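You operate a simulated robot arm through the tools that you are given. There is no shell and no other tool. Be economical: measure what you need, move in short steps, check, and stop when the job is done.

Carry out the task below with a simulated robot arm. There is one attempt and no reset: what you move stays moved.

TASK
Stack the tub marked "beads" from the packing table on top of the tub labelled "tabs".
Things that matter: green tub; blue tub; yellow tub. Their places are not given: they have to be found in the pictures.

It is judged by the outcome, as a careful person would: the job done as asked, and still so three seconds after it is handed in. It fails if anything else is knocked over, pushed out of place, dropped, spilled or broken.

THE ROBOT
A 7-joint arm with a two-finger parallel gripper, fixed in place. Base frame: the origin is at the foot of the arm, x ahead of it, y to its left, z up; the work surface is at about z = 0.85. Lengths are in m, angles in degrees, forces in N, time in s.
With the tool pointing down near the work surface it reaches from about 0.3 to 0.7 m from the base axis. Its first joint turns from -66.0 to 66.0 degrees. Payload 1.57 kg.
Tool frame: the origin (TCP) lies between the finger pads and is the grasp point; the fingertips stand 0.03 m ahead of it; z points along the fingers, y is the line along which they close. The gripper opens to 0.11 m. The fingers are 0.024 m wide and 0.012 m thick; the gripper's body (0.048 by 0.112 m) begins 0.078 m behind the TCP.
Orientation is that of the tool frame in the base frame, as a unit quaternion [x, y, z, w]. With the fingers straight down and closing along the base's y, the tool's x points along the base's -x, its y along +y and its z along -z.

THE INTERFACE
- The arm moves only by the tool drive_tool. Its argument "rows" is a list of rows, each a list of 5 numbers: the shift along the base's x, y, z in m, then the turn about the base's z in degrees, then the gripper command, from -1 (shut) to 1 (fully open), values between in proportion. In form: [[dx, dy, dz, yaw, grip], ...]. A call has 1 to 20 rows; each row is the pose to reach, as a shift and turn from the pose commanded when the call began. A row lasts 0.2 s, in which the tool goes at most 0.05 m and 8.6 degrees; a call with a longer step from one row to the next is refused whole, and so is a gripper value outside its range. A pose out of reach is approached as far as the arm can. The call stops where the force on the tool passes 40 N (or 10 N more than at its start, if that is more) or the arm is blocked; 0.2 s more then pass. The fingers move at their own pace (about 0.108 m/s each) and stop on an object; they squeeze with about 22 N. The grip force told is the motor's: it shows also when the fingers shut on nothing. Time passes only in rows, and 0.2 s behind the last, so rows that repeat a pose let the fingers close. It gives the time, the measured TCP pose, the force on the tool (base axes), the opening and the grip force at its end, in the units of the frame above (readings bear some noise).
- Cameras (640 x 400 px; columns grow to the right, rows downward): "scene" is fixed at [0.1517, -0.3768, 1.4271]; the picture's right is [0.89, -0.45, 0.00], its down [-0.16, -0.31, -0.94] and it looks along [0.42, 0.84, -0.35] (base axes); focal length 355 px, centre (320, 200). "wrist" rides on the gripper at [-0.036, 0, -0.08] in the tool frame; the picture's right is [0.00, -1.00, 0.00], its down [0.97, 0.00, -0.24] and it looks along [0.24, 0.00, 0.97] (tool axes); focal length 218 px, centre (320, 200).
- snapshot(camera): a new picture of that camera. No time passes.
- locate(camera, pixels): for up to 12 pixels [column, row] of the newest picture of that camera ("zoom" is the newest enlarged one), the place [x, y, z] in the base frame of the surface seen there, good to about 0.002 m. No time passes.
- zoom(camera, box): a new picture of the part [left, top, right, bottom] of that camera's present view, enlarged. No time passes.
- close_job(): hands the job in; it is judged then, once.

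Work in short steps. Measure before you move; look again where a grasp or a placing could have gone wrong, and mend it. You have 60 turns and 24 pictures in all, the two below and enlarged ones among them. Open the gripper and draw the arm clear of the work before you hand the job in, unless the task says otherwise; then end with one line.

The tools are called after ">>>" by a JSON object that holds its "name" and its "arguments". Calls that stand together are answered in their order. drive_tool: Moves the arm, as the interface text tells. Its arguments: {"type":"object","properties":{"rows":{"type":"array","items":{"type":"array","items":{"type":"number"}}}},"required":["rows"]} The other tools are called the same way: snapshot (camera) takes a picture; locate (camera, pixels) gives the place of the surface under pixels of a picture; zoom (camera, box) takes an enlarged picture of a part of a camera's view; close_job () hands the job in.

At the start:

```text
time: 0.0
ee_pos: [0.364, 0.0529, 1.1891]
tcp_rot: [0.0, 1.0, 0.0, 0.0]
contact_force: [-0.3, 0.3, 0.6]
gripper_width: 0.11
grip_force: 0.1
```

scene: 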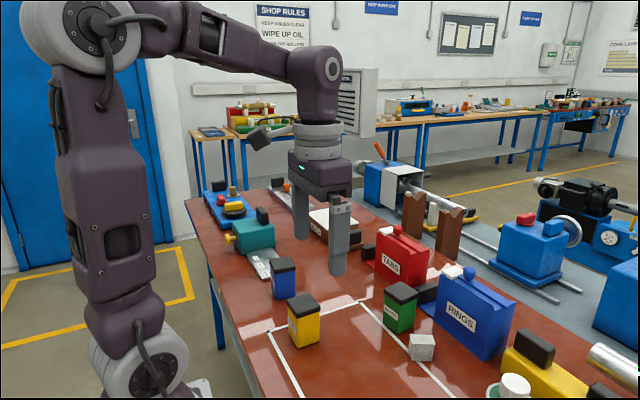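
wrist: 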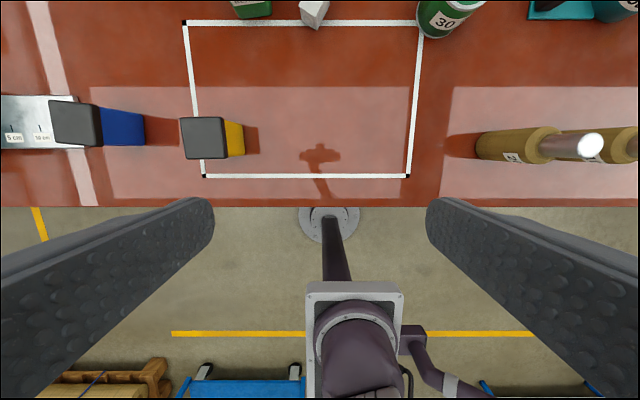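

I see three small tubs (blue, yellow, green) in the scene picture around (284,278), (303,325), (399,308). I zoom in to read the labels.

>>> {"name": "zoom", "arguments": {"camera": "scene", "box": [250, 240, 450, 365]}}

>>> {"name": "zoom", "arguments": {"camera": "wrist", "box": [0, 0, 400, 250]}}

```text
3.20 times, centred on (350, 302) of scene
```

zoom: 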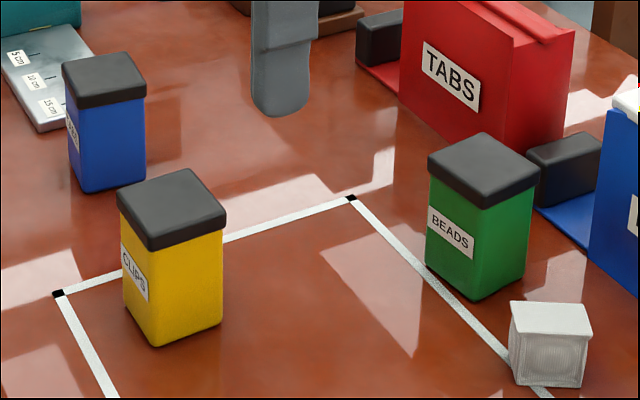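

```text
1.60 times, centred on (200, 125) of wrist
```

zoom: 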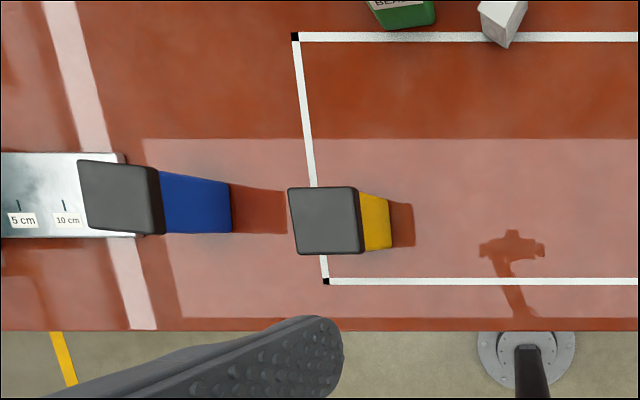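

Green is BEADS and yellow is CLIPS. The blue tub's label is edge-on and a red bin also says TABS, so I look closer and measure the tubs.

>>> {"name": "zoom", "arguments": {"camera": "scene", "box": [264, 252, 304, 302]}}

>>> {"name": "locate", "arguments": {"camera": "scene", "pixels": [[284, 264], [271, 260], [288, 257], [294, 268], [275, 272], [401, 293], [385, 289], [401, 283], [417, 293], [400, 303], [284, 285], [400, 318]]}}

>>> {"name": "locate", "arguments": {"camera": "wrist", "pixels": [[75, 123], [52, 102], [98, 106], [100, 144], [58, 142], [130, 128], [205, 137]]}}

```text
8.00 times, centred on (284, 277) of scene
```

zoom: 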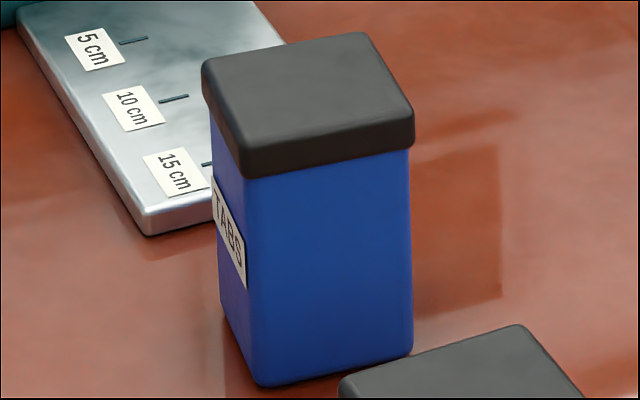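

```text
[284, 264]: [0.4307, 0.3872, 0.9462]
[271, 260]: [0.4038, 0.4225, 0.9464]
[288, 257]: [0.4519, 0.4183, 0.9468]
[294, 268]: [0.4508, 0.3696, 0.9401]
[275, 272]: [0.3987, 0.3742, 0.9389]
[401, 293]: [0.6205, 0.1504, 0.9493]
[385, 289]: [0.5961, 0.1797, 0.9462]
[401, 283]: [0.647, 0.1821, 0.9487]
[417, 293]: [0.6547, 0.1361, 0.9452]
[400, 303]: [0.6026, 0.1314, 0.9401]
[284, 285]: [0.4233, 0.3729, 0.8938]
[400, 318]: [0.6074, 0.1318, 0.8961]
```

```text
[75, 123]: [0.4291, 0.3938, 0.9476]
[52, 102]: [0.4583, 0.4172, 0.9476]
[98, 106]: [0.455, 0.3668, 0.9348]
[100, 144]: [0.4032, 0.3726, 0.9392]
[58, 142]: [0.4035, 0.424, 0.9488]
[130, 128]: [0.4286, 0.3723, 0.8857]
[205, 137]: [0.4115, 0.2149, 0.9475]
```

The blue tub (label TABS) is the target, centred about (0.428, 0.396) with its top at 0.948. Green is near (0.625, 0.157). I move above green to see its orientation and surroundings.

>>> {"name": "drive_tool", "arguments": {"rows": [[0.04, 0.02, 0, 0, 1], [0.08, 0.04, 0, 0, 1], [0.12, 0.06, 0, 0, 1], [0.16, 0.08, 0, 0, 1], [0.2, 0.104, -0.01, 0, 1], [0.23, 0.104, -0.03, 0, 1], [0.23, 0.104, -0.03, 0, 1]]}}

>>> {"name": "snapshot", "arguments": {"camera": "wrist"}}

```text
time: 1.6
ee_pos: [0.5931, 0.156, 1.1567]
tcp_rot: [0.0, 1.0, 0.001, 0.0]
contact_force: [1.1, -1.1, 0.6]
gripper_width: 0.1101
grip_force: 0.1
```

```text
18 pictures are left
```

wrist: 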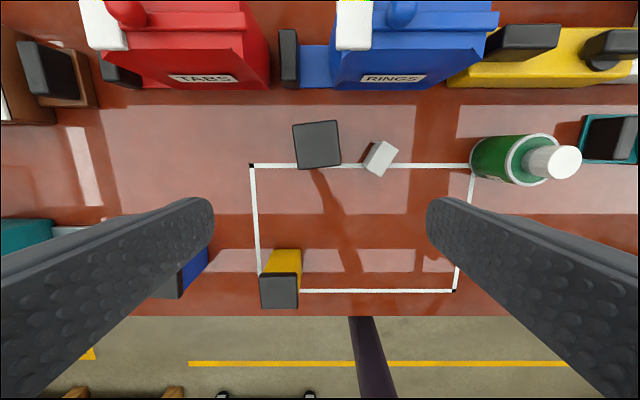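

>>> {"name": "locate", "arguments": {"camera": "wrist", "pixels": [[294, 126], [335, 122], [340, 162], [298, 167], [317, 144], [363, 168], [378, 142], [380, 176], [398, 152], [298, 60], [290, 85], [317, 110]]}}

>>> {"name": "zoom", "arguments": {"camera": "wrist", "box": [240, 20, 440, 190]}}

```text
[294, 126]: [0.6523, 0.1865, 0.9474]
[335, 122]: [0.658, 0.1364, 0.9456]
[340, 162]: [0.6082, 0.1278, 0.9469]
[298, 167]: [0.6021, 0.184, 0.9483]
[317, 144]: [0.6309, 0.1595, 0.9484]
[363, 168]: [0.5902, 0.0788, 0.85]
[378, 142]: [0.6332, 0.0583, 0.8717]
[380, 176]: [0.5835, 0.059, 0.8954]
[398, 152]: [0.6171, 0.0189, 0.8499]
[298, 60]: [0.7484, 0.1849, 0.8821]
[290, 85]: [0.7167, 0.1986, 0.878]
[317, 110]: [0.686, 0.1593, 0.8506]
```

```text
2.35 times, centred on (340, 105) of wrist
```

zoom: 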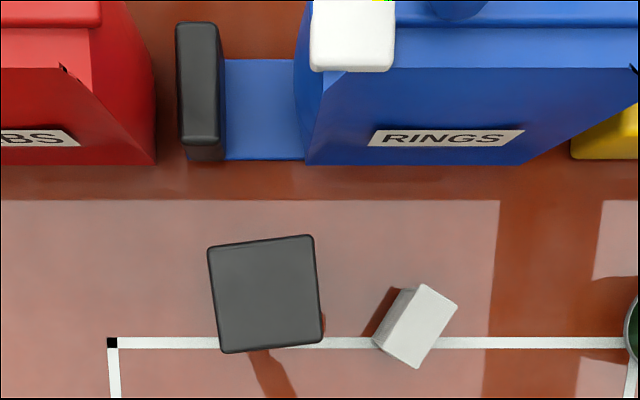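

Green is centred near (0.630, 0.158), turned about +6.5°. The fingers clear the white block (nearest y≈0.08). I turn, descend to just above the lid and check.

>>> {"name": "drive_tool", "arguments": {"rows": [[0.02, 0.001, -0.02, 4, 1], [0.037, 0.002, -0.06, 6.5, 1], [0.037, 0.002, -0.1, 6.5, 1], [0.037, 0.002, -0.13, 6.5, 1], [0.037, 0.002, -0.16, 6.5, 1], [0.037, 0.002, -0.16, 6.5, 1]]}}

>>> {"name": "snapshot", "arguments": {"camera": "wrist"}}

```text
time: 3.0
ee_pos: [0.6294, 0.157, 0.9984]
tcp_rot: [-0.057, 0.998, 0.0, 0.0]
contact_force: [0.7, 0.5, 0.2]
gripper_width: 0.1099
grip_force: 0.1
```

```text
16 pictures are left
```

wrist: 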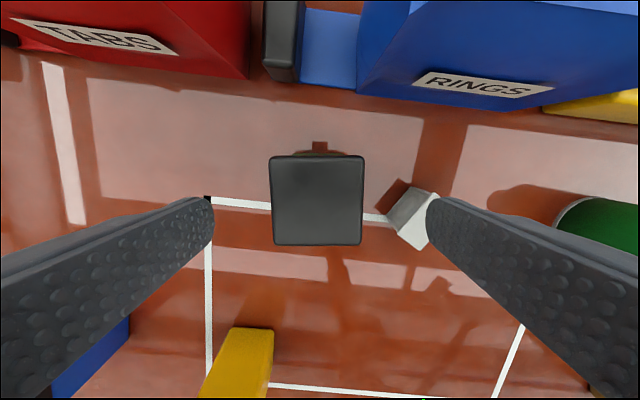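

Yaw aligns well and the lid is centred (col 317). I narrow the opening to about 0.085 for extra clearance from the white block, descend to z≈0.905 and close.

>>> {"name": "drive_tool", "arguments": {"rows": [[0.001, 0.001, 0, 0, 0.55], [0.001, 0.001, -0.02, 0, 0.55], [0.001, 0.001, -0.045, 0, 0.55], [0.001, 0.001, -0.07, 0, 0.55], [0.001, 0.001, -0.093, 0, 0.55], [0.001, 0.001, -0.093, 0, 0.55], [0.001, 0.001, -0.093, 0, -1], [0.001, 0.001, -0.093, 0, -1], [0.001, 0.001, -0.093, 0, -1], [0.001, 0.001, -0.093, 0, -1]]}}

```text
time: 5.2
ee_pos: [0.6317, 0.1609, 0.9049]
tcp_rot: [-0.057, 0.998, 0.0, 0.0]
contact_force: [0.2, 0.6, -0.2]
gripper_width: 0.0559
grip_force: 22.0
```

Gripped (0.056 m, 22 N). I lift a little and check the hold.

>>> {"name": "drive_tool", "arguments": {"rows": [[0, 0, 0.02, 0, -1], [0, 0, 0.05, 0, -1], [0, 0, 0.09, 0, -1], [0, 0, 0.13, 0, -1], [0, 0, 0.17, 0, -1], [0, 0, 0.2, 0, -1], [0, 0, 0.2, 0, -1]]}}

>>> {"name": "snapshot", "arguments": {"camera": "scene"}}

```text
time: 6.8
ee_pos: [0.6319, 0.1599, 1.0961]
tcp_rot: [-0.057, 0.998, 0.0, 0.0]
contact_force: [-0.1, 0.4, -1.4]
gripper_width: 0.0558
grip_force: 22.4
out of reach, approached as far as the arm can: row 6, 7
```

```text
15 pictures are left
```

scene: 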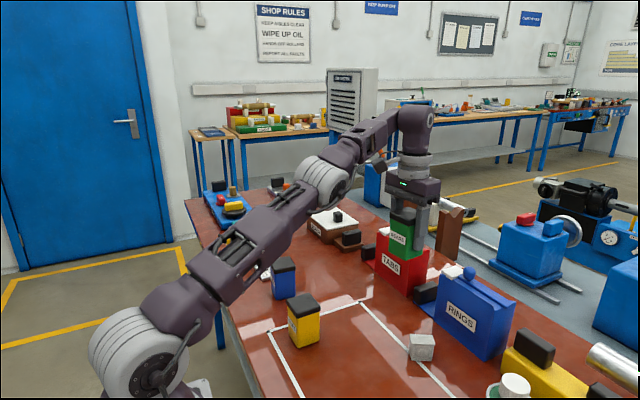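

The tub is held securely. I carry it high to a point just behind the blue tub (x≈0.36, y≈0.39), turning toward the blue tub's yaw, to look at it with the wrist camera.

>>> {"name": "drive_tool", "arguments": {"rows": [[-0.03, 0.025, 0, -1, -1], [-0.06, 0.05, 0, -3, -1], [-0.09, 0.075, 0, -5, -1], [-0.12, 0.1, 0, -7, -1], [-0.15, 0.125, 0, -9, -1], [-0.18, 0.15, 0, -10.5, -1], [-0.21, 0.18, 0, -10.5, -1], [-0.24, 0.21, 0, -10.5, -1], [-0.27, 0.236, 0, -10.5, -1], [-0.27, 0.236, 0, -10.5, -1]]}}

>>> {"name": "snapshot", "arguments": {"camera": "wrist"}}

>>> {"name": "snapshot", "arguments": {"camera": "scene"}}

```text
time: 9.0
ee_pos: [0.3605, 0.398, 1.0974]
tcp_rot: [0.036, 0.999, 0.0, 0.0]
contact_force: [0.7, 0.3, -1.7]
gripper_width: 0.0557
grip_force: 21.9
```

```text
14 pictures are left
```

wrist: 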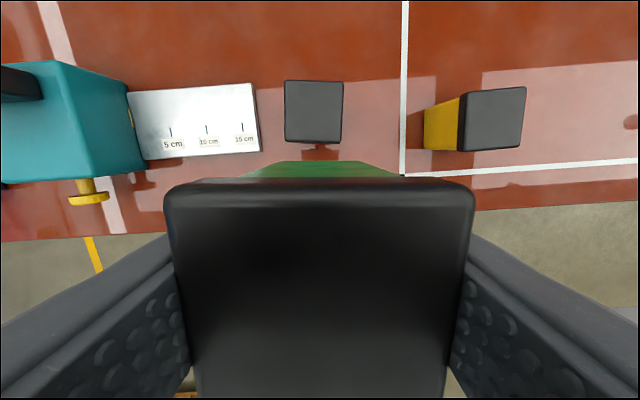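

```text
13 pictures are left
```

scene: 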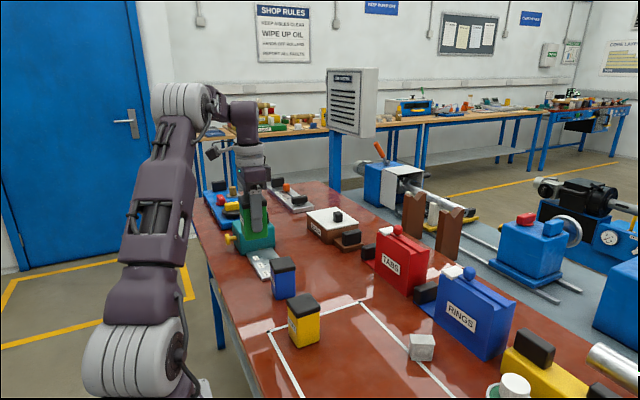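

I measure the blue lid's corners (285,80)-(343,142), and the held lid's corners to find its offset from the TCP.

>>> {"name": "locate", "arguments": {"camera": "wrist", "pixels": [[286, 82], [341, 83], [340, 141], [287, 140], [314, 111], [172, 190], [470, 190], [320, 183], [320, 250], [320, 390], [210, 390], [430, 390]]}}

>>> {"name": "zoom", "arguments": {"camera": "wrist", "box": [240, 60, 400, 180]}}

>>> {"name": "zoom", "arguments": {"camera": "scene", "box": [210, 160, 320, 310]}}

```text
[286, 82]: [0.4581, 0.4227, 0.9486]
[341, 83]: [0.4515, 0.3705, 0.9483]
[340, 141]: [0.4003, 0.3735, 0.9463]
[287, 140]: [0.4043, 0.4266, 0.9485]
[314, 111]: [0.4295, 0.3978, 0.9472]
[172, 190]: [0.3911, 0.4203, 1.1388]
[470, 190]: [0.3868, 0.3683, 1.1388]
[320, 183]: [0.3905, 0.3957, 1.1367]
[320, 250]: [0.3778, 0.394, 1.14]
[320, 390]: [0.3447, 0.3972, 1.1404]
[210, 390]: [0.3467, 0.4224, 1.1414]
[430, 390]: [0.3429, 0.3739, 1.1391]
```

```text
3.33 times, centred on (320, 120) of wrist
```

zoom: 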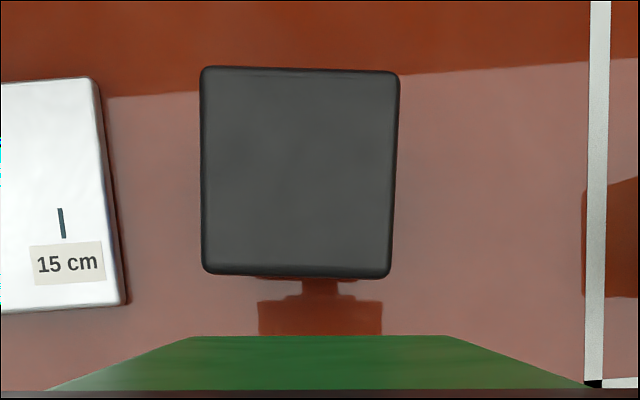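

```text
2.67 times, centred on (265, 235) of scene
```

zoom: 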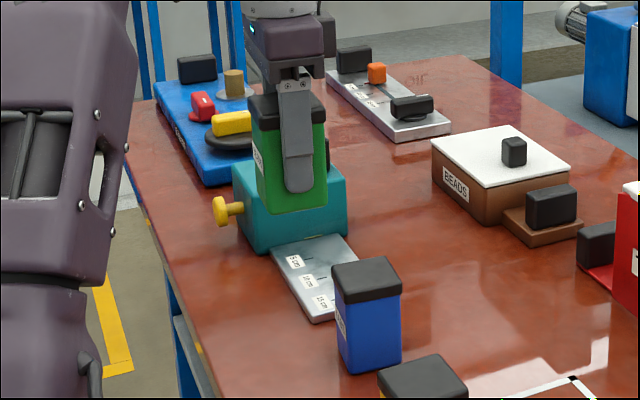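

Blue centre is (0.4286, 0.3983), top 0.948. The held tub's bottom should be at about 1.041, so I move over by (0.066, 0.001), descend 0.075 and check before the last 2 cm.

>>> {"name": "drive_tool", "arguments": {"rows": [[0.025, 0.001, 0, -0.5, -1], [0.05, 0.001, 0, -1, -1], [0.066, 0.001, 0, -1, -1], [0.066, 0.001, 0, -1, -1], [0.066, 0.001, -0.025, -1, -1], [0.066, 0.001, -0.05, -1, -1], [0.066, 0.001, -0.075, -1, -1], [0.066, 0.001, -0.075, -1, -1]]}}

>>> {"name": "zoom", "arguments": {"camera": "scene", "box": [240, 190, 336, 310]}}

```text
time: 10.8
ee_pos: [0.4309, 0.3963, 1.0217]
tcp_rot: [0.043, 0.999, 0.0, 0.0]
contact_force: [0.9, -0.7, -1.0]
gripper_width: 0.0559
grip_force: 21.7
```

```text
3.33 times, centred on (288, 250) of scene
```

zoom: 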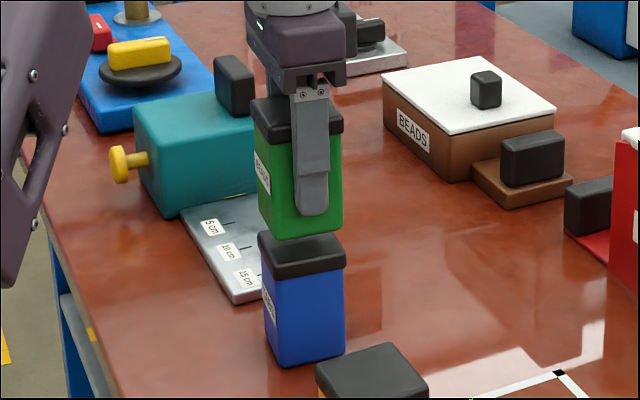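

I compare both tubs' faces directly with the same camera: corresponding edges of the green and blue tubs.

>>> {"name": "locate", "arguments": {"camera": "zoom", "pixels": [[284, 225], [336, 224], [262, 205], [284, 180], [338, 180], [280, 355], [340, 340], [280, 310], [340, 310], [267, 310], [262, 240], [272, 268]]}}

>>> {"name": "snapshot", "arguments": {"camera": "wrist"}}

```text
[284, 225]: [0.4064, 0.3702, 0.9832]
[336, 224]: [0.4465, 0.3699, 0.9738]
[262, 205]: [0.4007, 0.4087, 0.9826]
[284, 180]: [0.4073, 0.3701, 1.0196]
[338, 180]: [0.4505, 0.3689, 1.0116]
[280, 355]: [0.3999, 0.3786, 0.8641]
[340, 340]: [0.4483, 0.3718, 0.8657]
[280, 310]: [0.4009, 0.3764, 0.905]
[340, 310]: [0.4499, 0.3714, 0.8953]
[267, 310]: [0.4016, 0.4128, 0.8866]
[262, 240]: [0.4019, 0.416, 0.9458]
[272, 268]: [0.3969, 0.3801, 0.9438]
```

```text
9 pictures are left
```

wrist: 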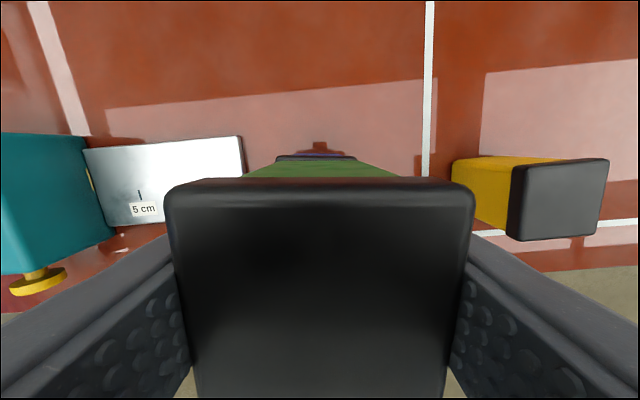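

x agrees, but green sits about 3 mm too low in y. I shift +0.003 in y and descend 13 mm slowly.

>>> {"name": "drive_tool", "arguments": {"rows": [[0, 0.003, 0, 0, -1], [0, 0.003, -0.005, 0, -1], [0, 0.003, -0.01, 0, -1], [0, 0.003, -0.013, 0, -1], [0, 0.003, -0.013, 0, -1]]}}

>>> {"name": "zoom", "arguments": {"camera": "scene", "box": [256, 210, 320, 300]}}

```text
time: 12.0
ee_pos: [0.4286, 0.4001, 1.008]
tcp_rot: [0.044, 0.999, 0.001, 0.0]
contact_force: [-0.2, 0.0, -1.2]
gripper_width: 0.0558
grip_force: 22.2
```

```text
4.44 times, centred on (288, 255) of scene
```

zoom: 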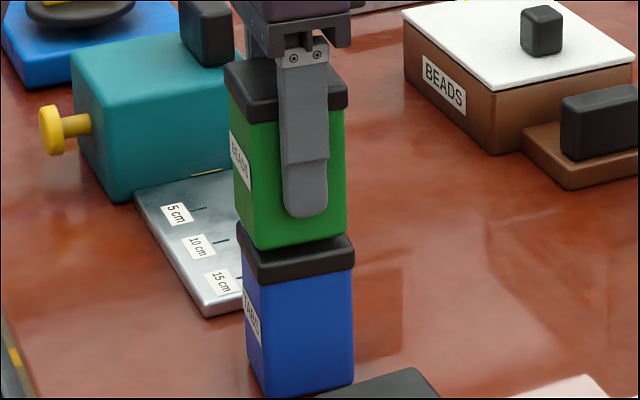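

Nearly seated with a gap of a few mm; I check the alignment numbers once more.

>>> {"name": "locate", "arguments": {"camera": "zoom", "pixels": [[265, 225], [338, 225], [265, 160], [338, 160], [240, 205], [270, 370], [345, 360], [270, 320], [345, 320], [250, 330]]}}

>>> {"name": "drive_tool", "arguments": {"rows": [[0, 0, -0.002, 0, -1], [0, 0, -0.002, 0, -1]]}}

```text
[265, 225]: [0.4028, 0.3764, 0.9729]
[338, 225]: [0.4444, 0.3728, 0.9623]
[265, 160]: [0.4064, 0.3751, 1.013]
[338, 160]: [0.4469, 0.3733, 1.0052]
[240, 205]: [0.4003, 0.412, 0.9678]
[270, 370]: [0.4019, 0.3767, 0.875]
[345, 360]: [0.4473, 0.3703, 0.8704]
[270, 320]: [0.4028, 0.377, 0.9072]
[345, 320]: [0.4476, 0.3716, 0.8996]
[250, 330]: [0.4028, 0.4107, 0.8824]
```

```text
time: 12.6
ee_pos: [0.4281, 0.4003, 1.0057]
tcp_rot: [0.044, 0.999, 0.0, 0.0]
contact_force: [0.1, 0.9, -1.3]
gripper_width: 0.0558
grip_force: 22.3
```

Faces agree within about 2 mm. No contact force yet; I lower in 1 mm increments.

>>> {"name": "drive_tool", "arguments": {"rows": [[0.001, 0, -0.001, 0, -1], [0.001, 0, -0.001, 0, -1]]}}

>>> {"name": "drive_tool", "arguments": {"rows": [[0, 0, -0.001, 0, -1], [0, 0, -0.001, 0, -1]]}}

```text
time: 13.2
ee_pos: [0.4291, 0.4018, 1.0046]
tcp_rot: [0.044, 0.999, 0.0, -0.001]
contact_force: [-0.3, -0.2, -1.1]
gripper_width: 0.0558
grip_force: 21.9
```

```text
time: 13.8
ee_pos: [0.4289, 0.4005, 1.0048]
tcp_rot: [0.044, 0.999, 0.0, 0.0]
contact_force: [-0.9, 0.6, -0.8]
gripper_width: 0.0558
grip_force: 22.2
```

>>> {"name": "drive_tool", "arguments": {"rows": [[0, 0, -0.001, 0, -1], [0, 0, -0.001, 0, -1]]}}

>>> {"name": "zoom", "arguments": {"camera": "scene", "box": [266, 244, 314, 274]}}

```text
time: 14.4
ee_pos: [0.427, 0.4008, 1.0024]
tcp_rot: [0.044, 0.999, 0.0, 0.0]
contact_force: [0.0, 0.5, -0.9]
gripper_width: 0.0558
grip_force: 21.8
```

```text
13.33 times, centred on (290, 259) of scene
```

zoom: 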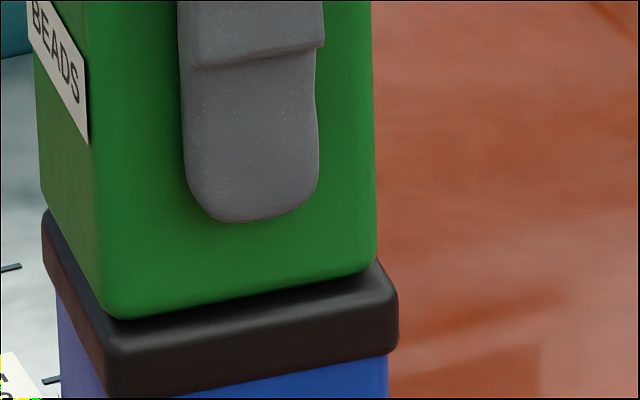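

Almost seated; green is ~2 mm toward -x. I shift +0.002 in x and keep lowering by 1 mm.

>>> {"name": "drive_tool", "arguments": {"rows": [[0.002, 0, 0, 0, -1], [0.002, 0, -0.001, 0, -1], [0.002, 0, -0.001, 0, -1]]}}

>>> {"name": "drive_tool", "arguments": {"rows": [[0, 0, -0.001, 0, -1], [0, 0, -0.001, 0, -1]]}}

```text
time: 15.2
ee_pos: [0.4314, 0.3996, 1.0035]
tcp_rot: [0.044, 0.999, 0.001, 0.0]
contact_force: [-0.3, -0.4, -0.8]
gripper_width: 0.0558
grip_force: 22.3
```

```text
time: 15.8
ee_pos: [0.4304, 0.4028, 1.0013]
tcp_rot: [0.044, 0.999, 0.0, 0.0]
contact_force: [-0.1, 0.2, -1.1]
gripper_width: 0.0557
grip_force: 22.2
```

>>> {"name": "drive_tool", "arguments": {"rows": [[0, 0, -0.001, 0, -1], [0, 0, -0.001, 0, -1]]}}

>>> {"name": "zoom", "arguments": {"camera": "scene", "box": [266, 244, 314, 274]}}

```text
time: 16.4
ee_pos: [0.4307, 0.3999, 1.0007]
tcp_rot: [0.044, 0.999, 0.001, 0.0]
contact_force: [0.0, 1.1, -1.3]
gripper_width: 0.0559
grip_force: 22.6
```

```text
13.33 times, centred on (290, 259) of scene
```

zoom: 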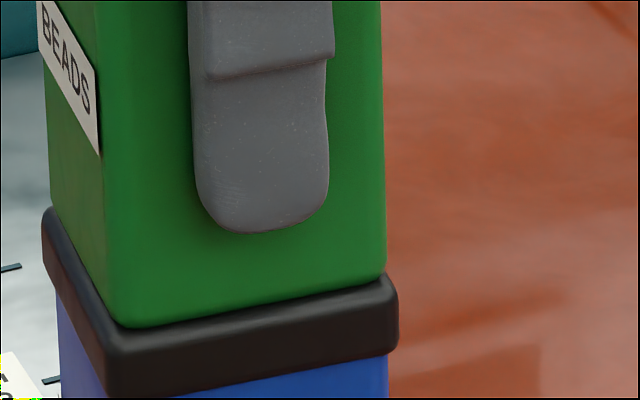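

Very well centred now and almost touching. I lower a little more until contact shows in the force.

>>> {"name": "drive_tool", "arguments": {"rows": [[0, 0, -0.001, 0, -1], [0, 0, -0.001, 0, -1]]}}

>>> {"name": "drive_tool", "arguments": {"rows": [[0, 0, -0.001, 0, -1], [0, 0, -0.001, 0, -1]]}}

```text
time: 17.0
ee_pos: [0.4305, 0.4013, 0.9989]
tcp_rot: [0.043, 0.999, -0.001, 0.0]
contact_force: [-0.5, 0.0, -2.5]
gripper_width: 0.0559
grip_force: 21.5
```

```text
time: 17.6
ee_pos: [0.4304, 0.4003, 0.9981]
tcp_rot: [0.044, 0.999, 0.0, 0.001]
contact_force: [0.4, -0.2, -0.2]
gripper_width: 0.0557
grip_force: 22.1
```

>>> {"name": "drive_tool", "arguments": {"rows": [[0, 0, -0.001, 0, -1], [0, 0, -0.001, 0, -1]]}}

>>> {"name": "zoom", "arguments": {"camera": "scene", "box": [266, 244, 314, 274]}}

```text
time: 18.2
ee_pos: [0.4303, 0.4009, 0.9973]
tcp_rot: [0.043, 0.999, 0.0, 0.0]
contact_force: [-0.2, -0.3, -1.9]
gripper_width: 0.0557
grip_force: 21.8
```

```text
13.33 times, centred on (290, 259) of scene
```

zoom: 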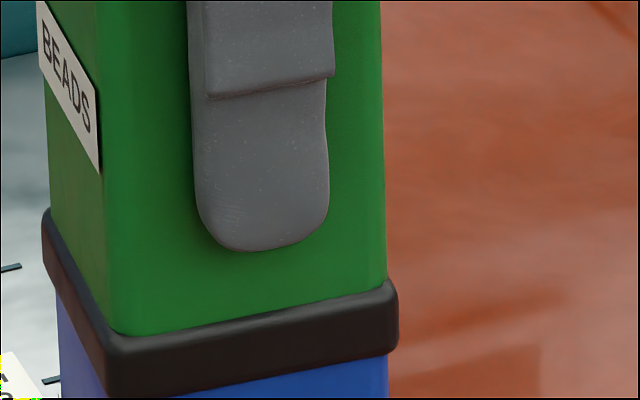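

The label and finger moved down together ~3 mm while force still shows the free weight, so contact isn't firm. I lower another 1 mm at a time, watching force.

>>> {"name": "drive_tool", "arguments": {"rows": [[0, 0, -0.001, 0, -1], [0, 0, -0.001, 0, -1], [0, 0, -0.001, 0, -1]]}}

>>> {"name": "drive_tool", "arguments": {"rows": [[0, 0, -0.001, 0, -1], [0, 0, -0.001, 0, -1], [0, 0, -0.001, 0, -1]]}}

```text
time: 19.0
ee_pos: [0.431, 0.3987, 0.9969]
tcp_rot: [0.044, 0.999, 0.001, 0.001]
contact_force: [-3.0, -0.8, 16.8]
gripper_width: 0.0556
grip_force: 21.8
```

```text
time: 19.8
ee_pos: [0.4309, 0.3993, 0.9947]
tcp_rot: [0.044, 0.999, 0.0, 0.0]
contact_force: [1.2, 2.5, 20.8]
gripper_width: 0.0557
grip_force: 22.2
```

Firm contact now (≈17–21 N). I ease up 1.5 mm, then open gently.

>>> {"name": "drive_tool", "arguments": {"rows": [[0, 0, 0.001, 0, -1], [0, 0, 0.0015, 0, -1], [0, 0, 0.0015, 0, -1]]}}

```text
time: 20.6
ee_pos: [0.4313, 0.3995, 0.9964]
tcp_rot: [0.044, 0.999, -0.002, 0.0]
contact_force: [0.6, 0.2, -1.0]
gripper_width: 0.0556
grip_force: 21.7
```

>>> {"name": "drive_tool", "arguments": {"rows": [[0, 0, -0.0006, 0, -1], [0, 0, -0.0006, 0, -1], [0, 0, -0.0006, 0, 0.15], [0, 0, -0.0006, 0, 0.3], [0, 0, -0.0006, 0, 0.5], [0, 0, -0.0006, 0, 0.5]]}}

>>> {"name": "zoom", "arguments": {"camera": "scene", "box": [240, 200, 336, 310]}}

```text
time: 22.0
ee_pos: [0.4307, 0.3982, 0.9949]
tcp_rot: [0.044, 0.999, 0.0, 0.0]
contact_force: [1.2, 0.4, -0.5]
gripper_width: 0.0823
grip_force: 0.0
```

```text
3.64 times, centred on (288, 255) of scene
```

zoom: 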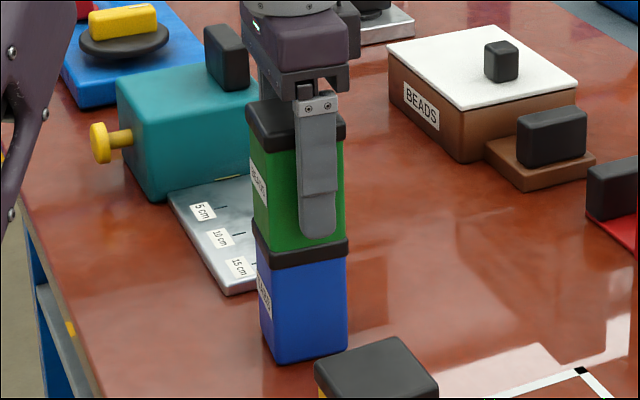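

Released and standing square. I open the rest of the way and rise straight up, then back off.

>>> {"name": "drive_tool", "arguments": {"rows": [[0, 0, 0, 0, 0.8], [0, 0, 0.02, 0, 0.8], [0, 0, 0.05, 0, 0.8], [0, 0, 0.09, 0, 0.8], [0, 0, 0.13, 0, 0.8], [0, 0, 0.17, 0, 0.8], [-0.03, -0.03, 0.18, 0, 0.8], [-0.06, -0.06, 0.18, 0, 0.8], [-0.08, -0.1, 0.18, 0, 0.8], [-0.08, -0.14, 0.18, 0, 0.8], [-0.08, -0.14, 0.18, 0, 0.8]]}}

>>> {"name": "snapshot", "arguments": {"camera": "scene"}}

```text
time: 24.4
ee_pos: [0.4319, 0.3996, 1.1678]
tcp_rot: [0.042, 0.999, 0.001, 0.001]
contact_force: [-0.3, -0.1, -0.2]
gripper_width: 0.0991
grip_force: 0.0
out of reach, approached as far as the arm can: row 7, 8, 9, 10, 11
```

```text
3 pictures are left
```

scene: 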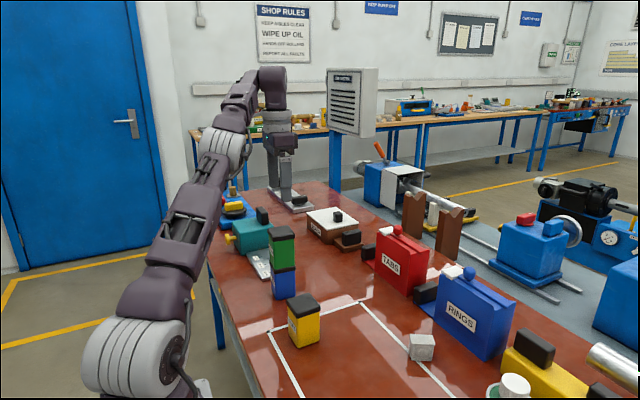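

The stack stands and the gripper is well clear (tips ≈ 1.14, stack top ≈ 1.045). One last close look.

>>> {"name": "zoom", "arguments": {"camera": "scene", "box": [250, 215, 330, 305]}}

```text
4.44 times, centred on (290, 260) of scene
```

zoom: 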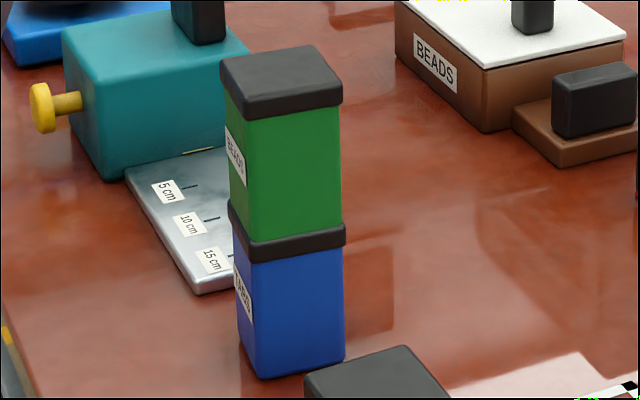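

The green BEADS tub stands squarely on the blue TABS tub, so I hand the job in.

>>> {"name": "close_job", "arguments": {}}

```text
The job is handed in.
```

The green "beads" tub is now stacked squarely on the blue "tabs" tub, the gripper is open and clear above it, and nothing else looked moved in the last pictures.
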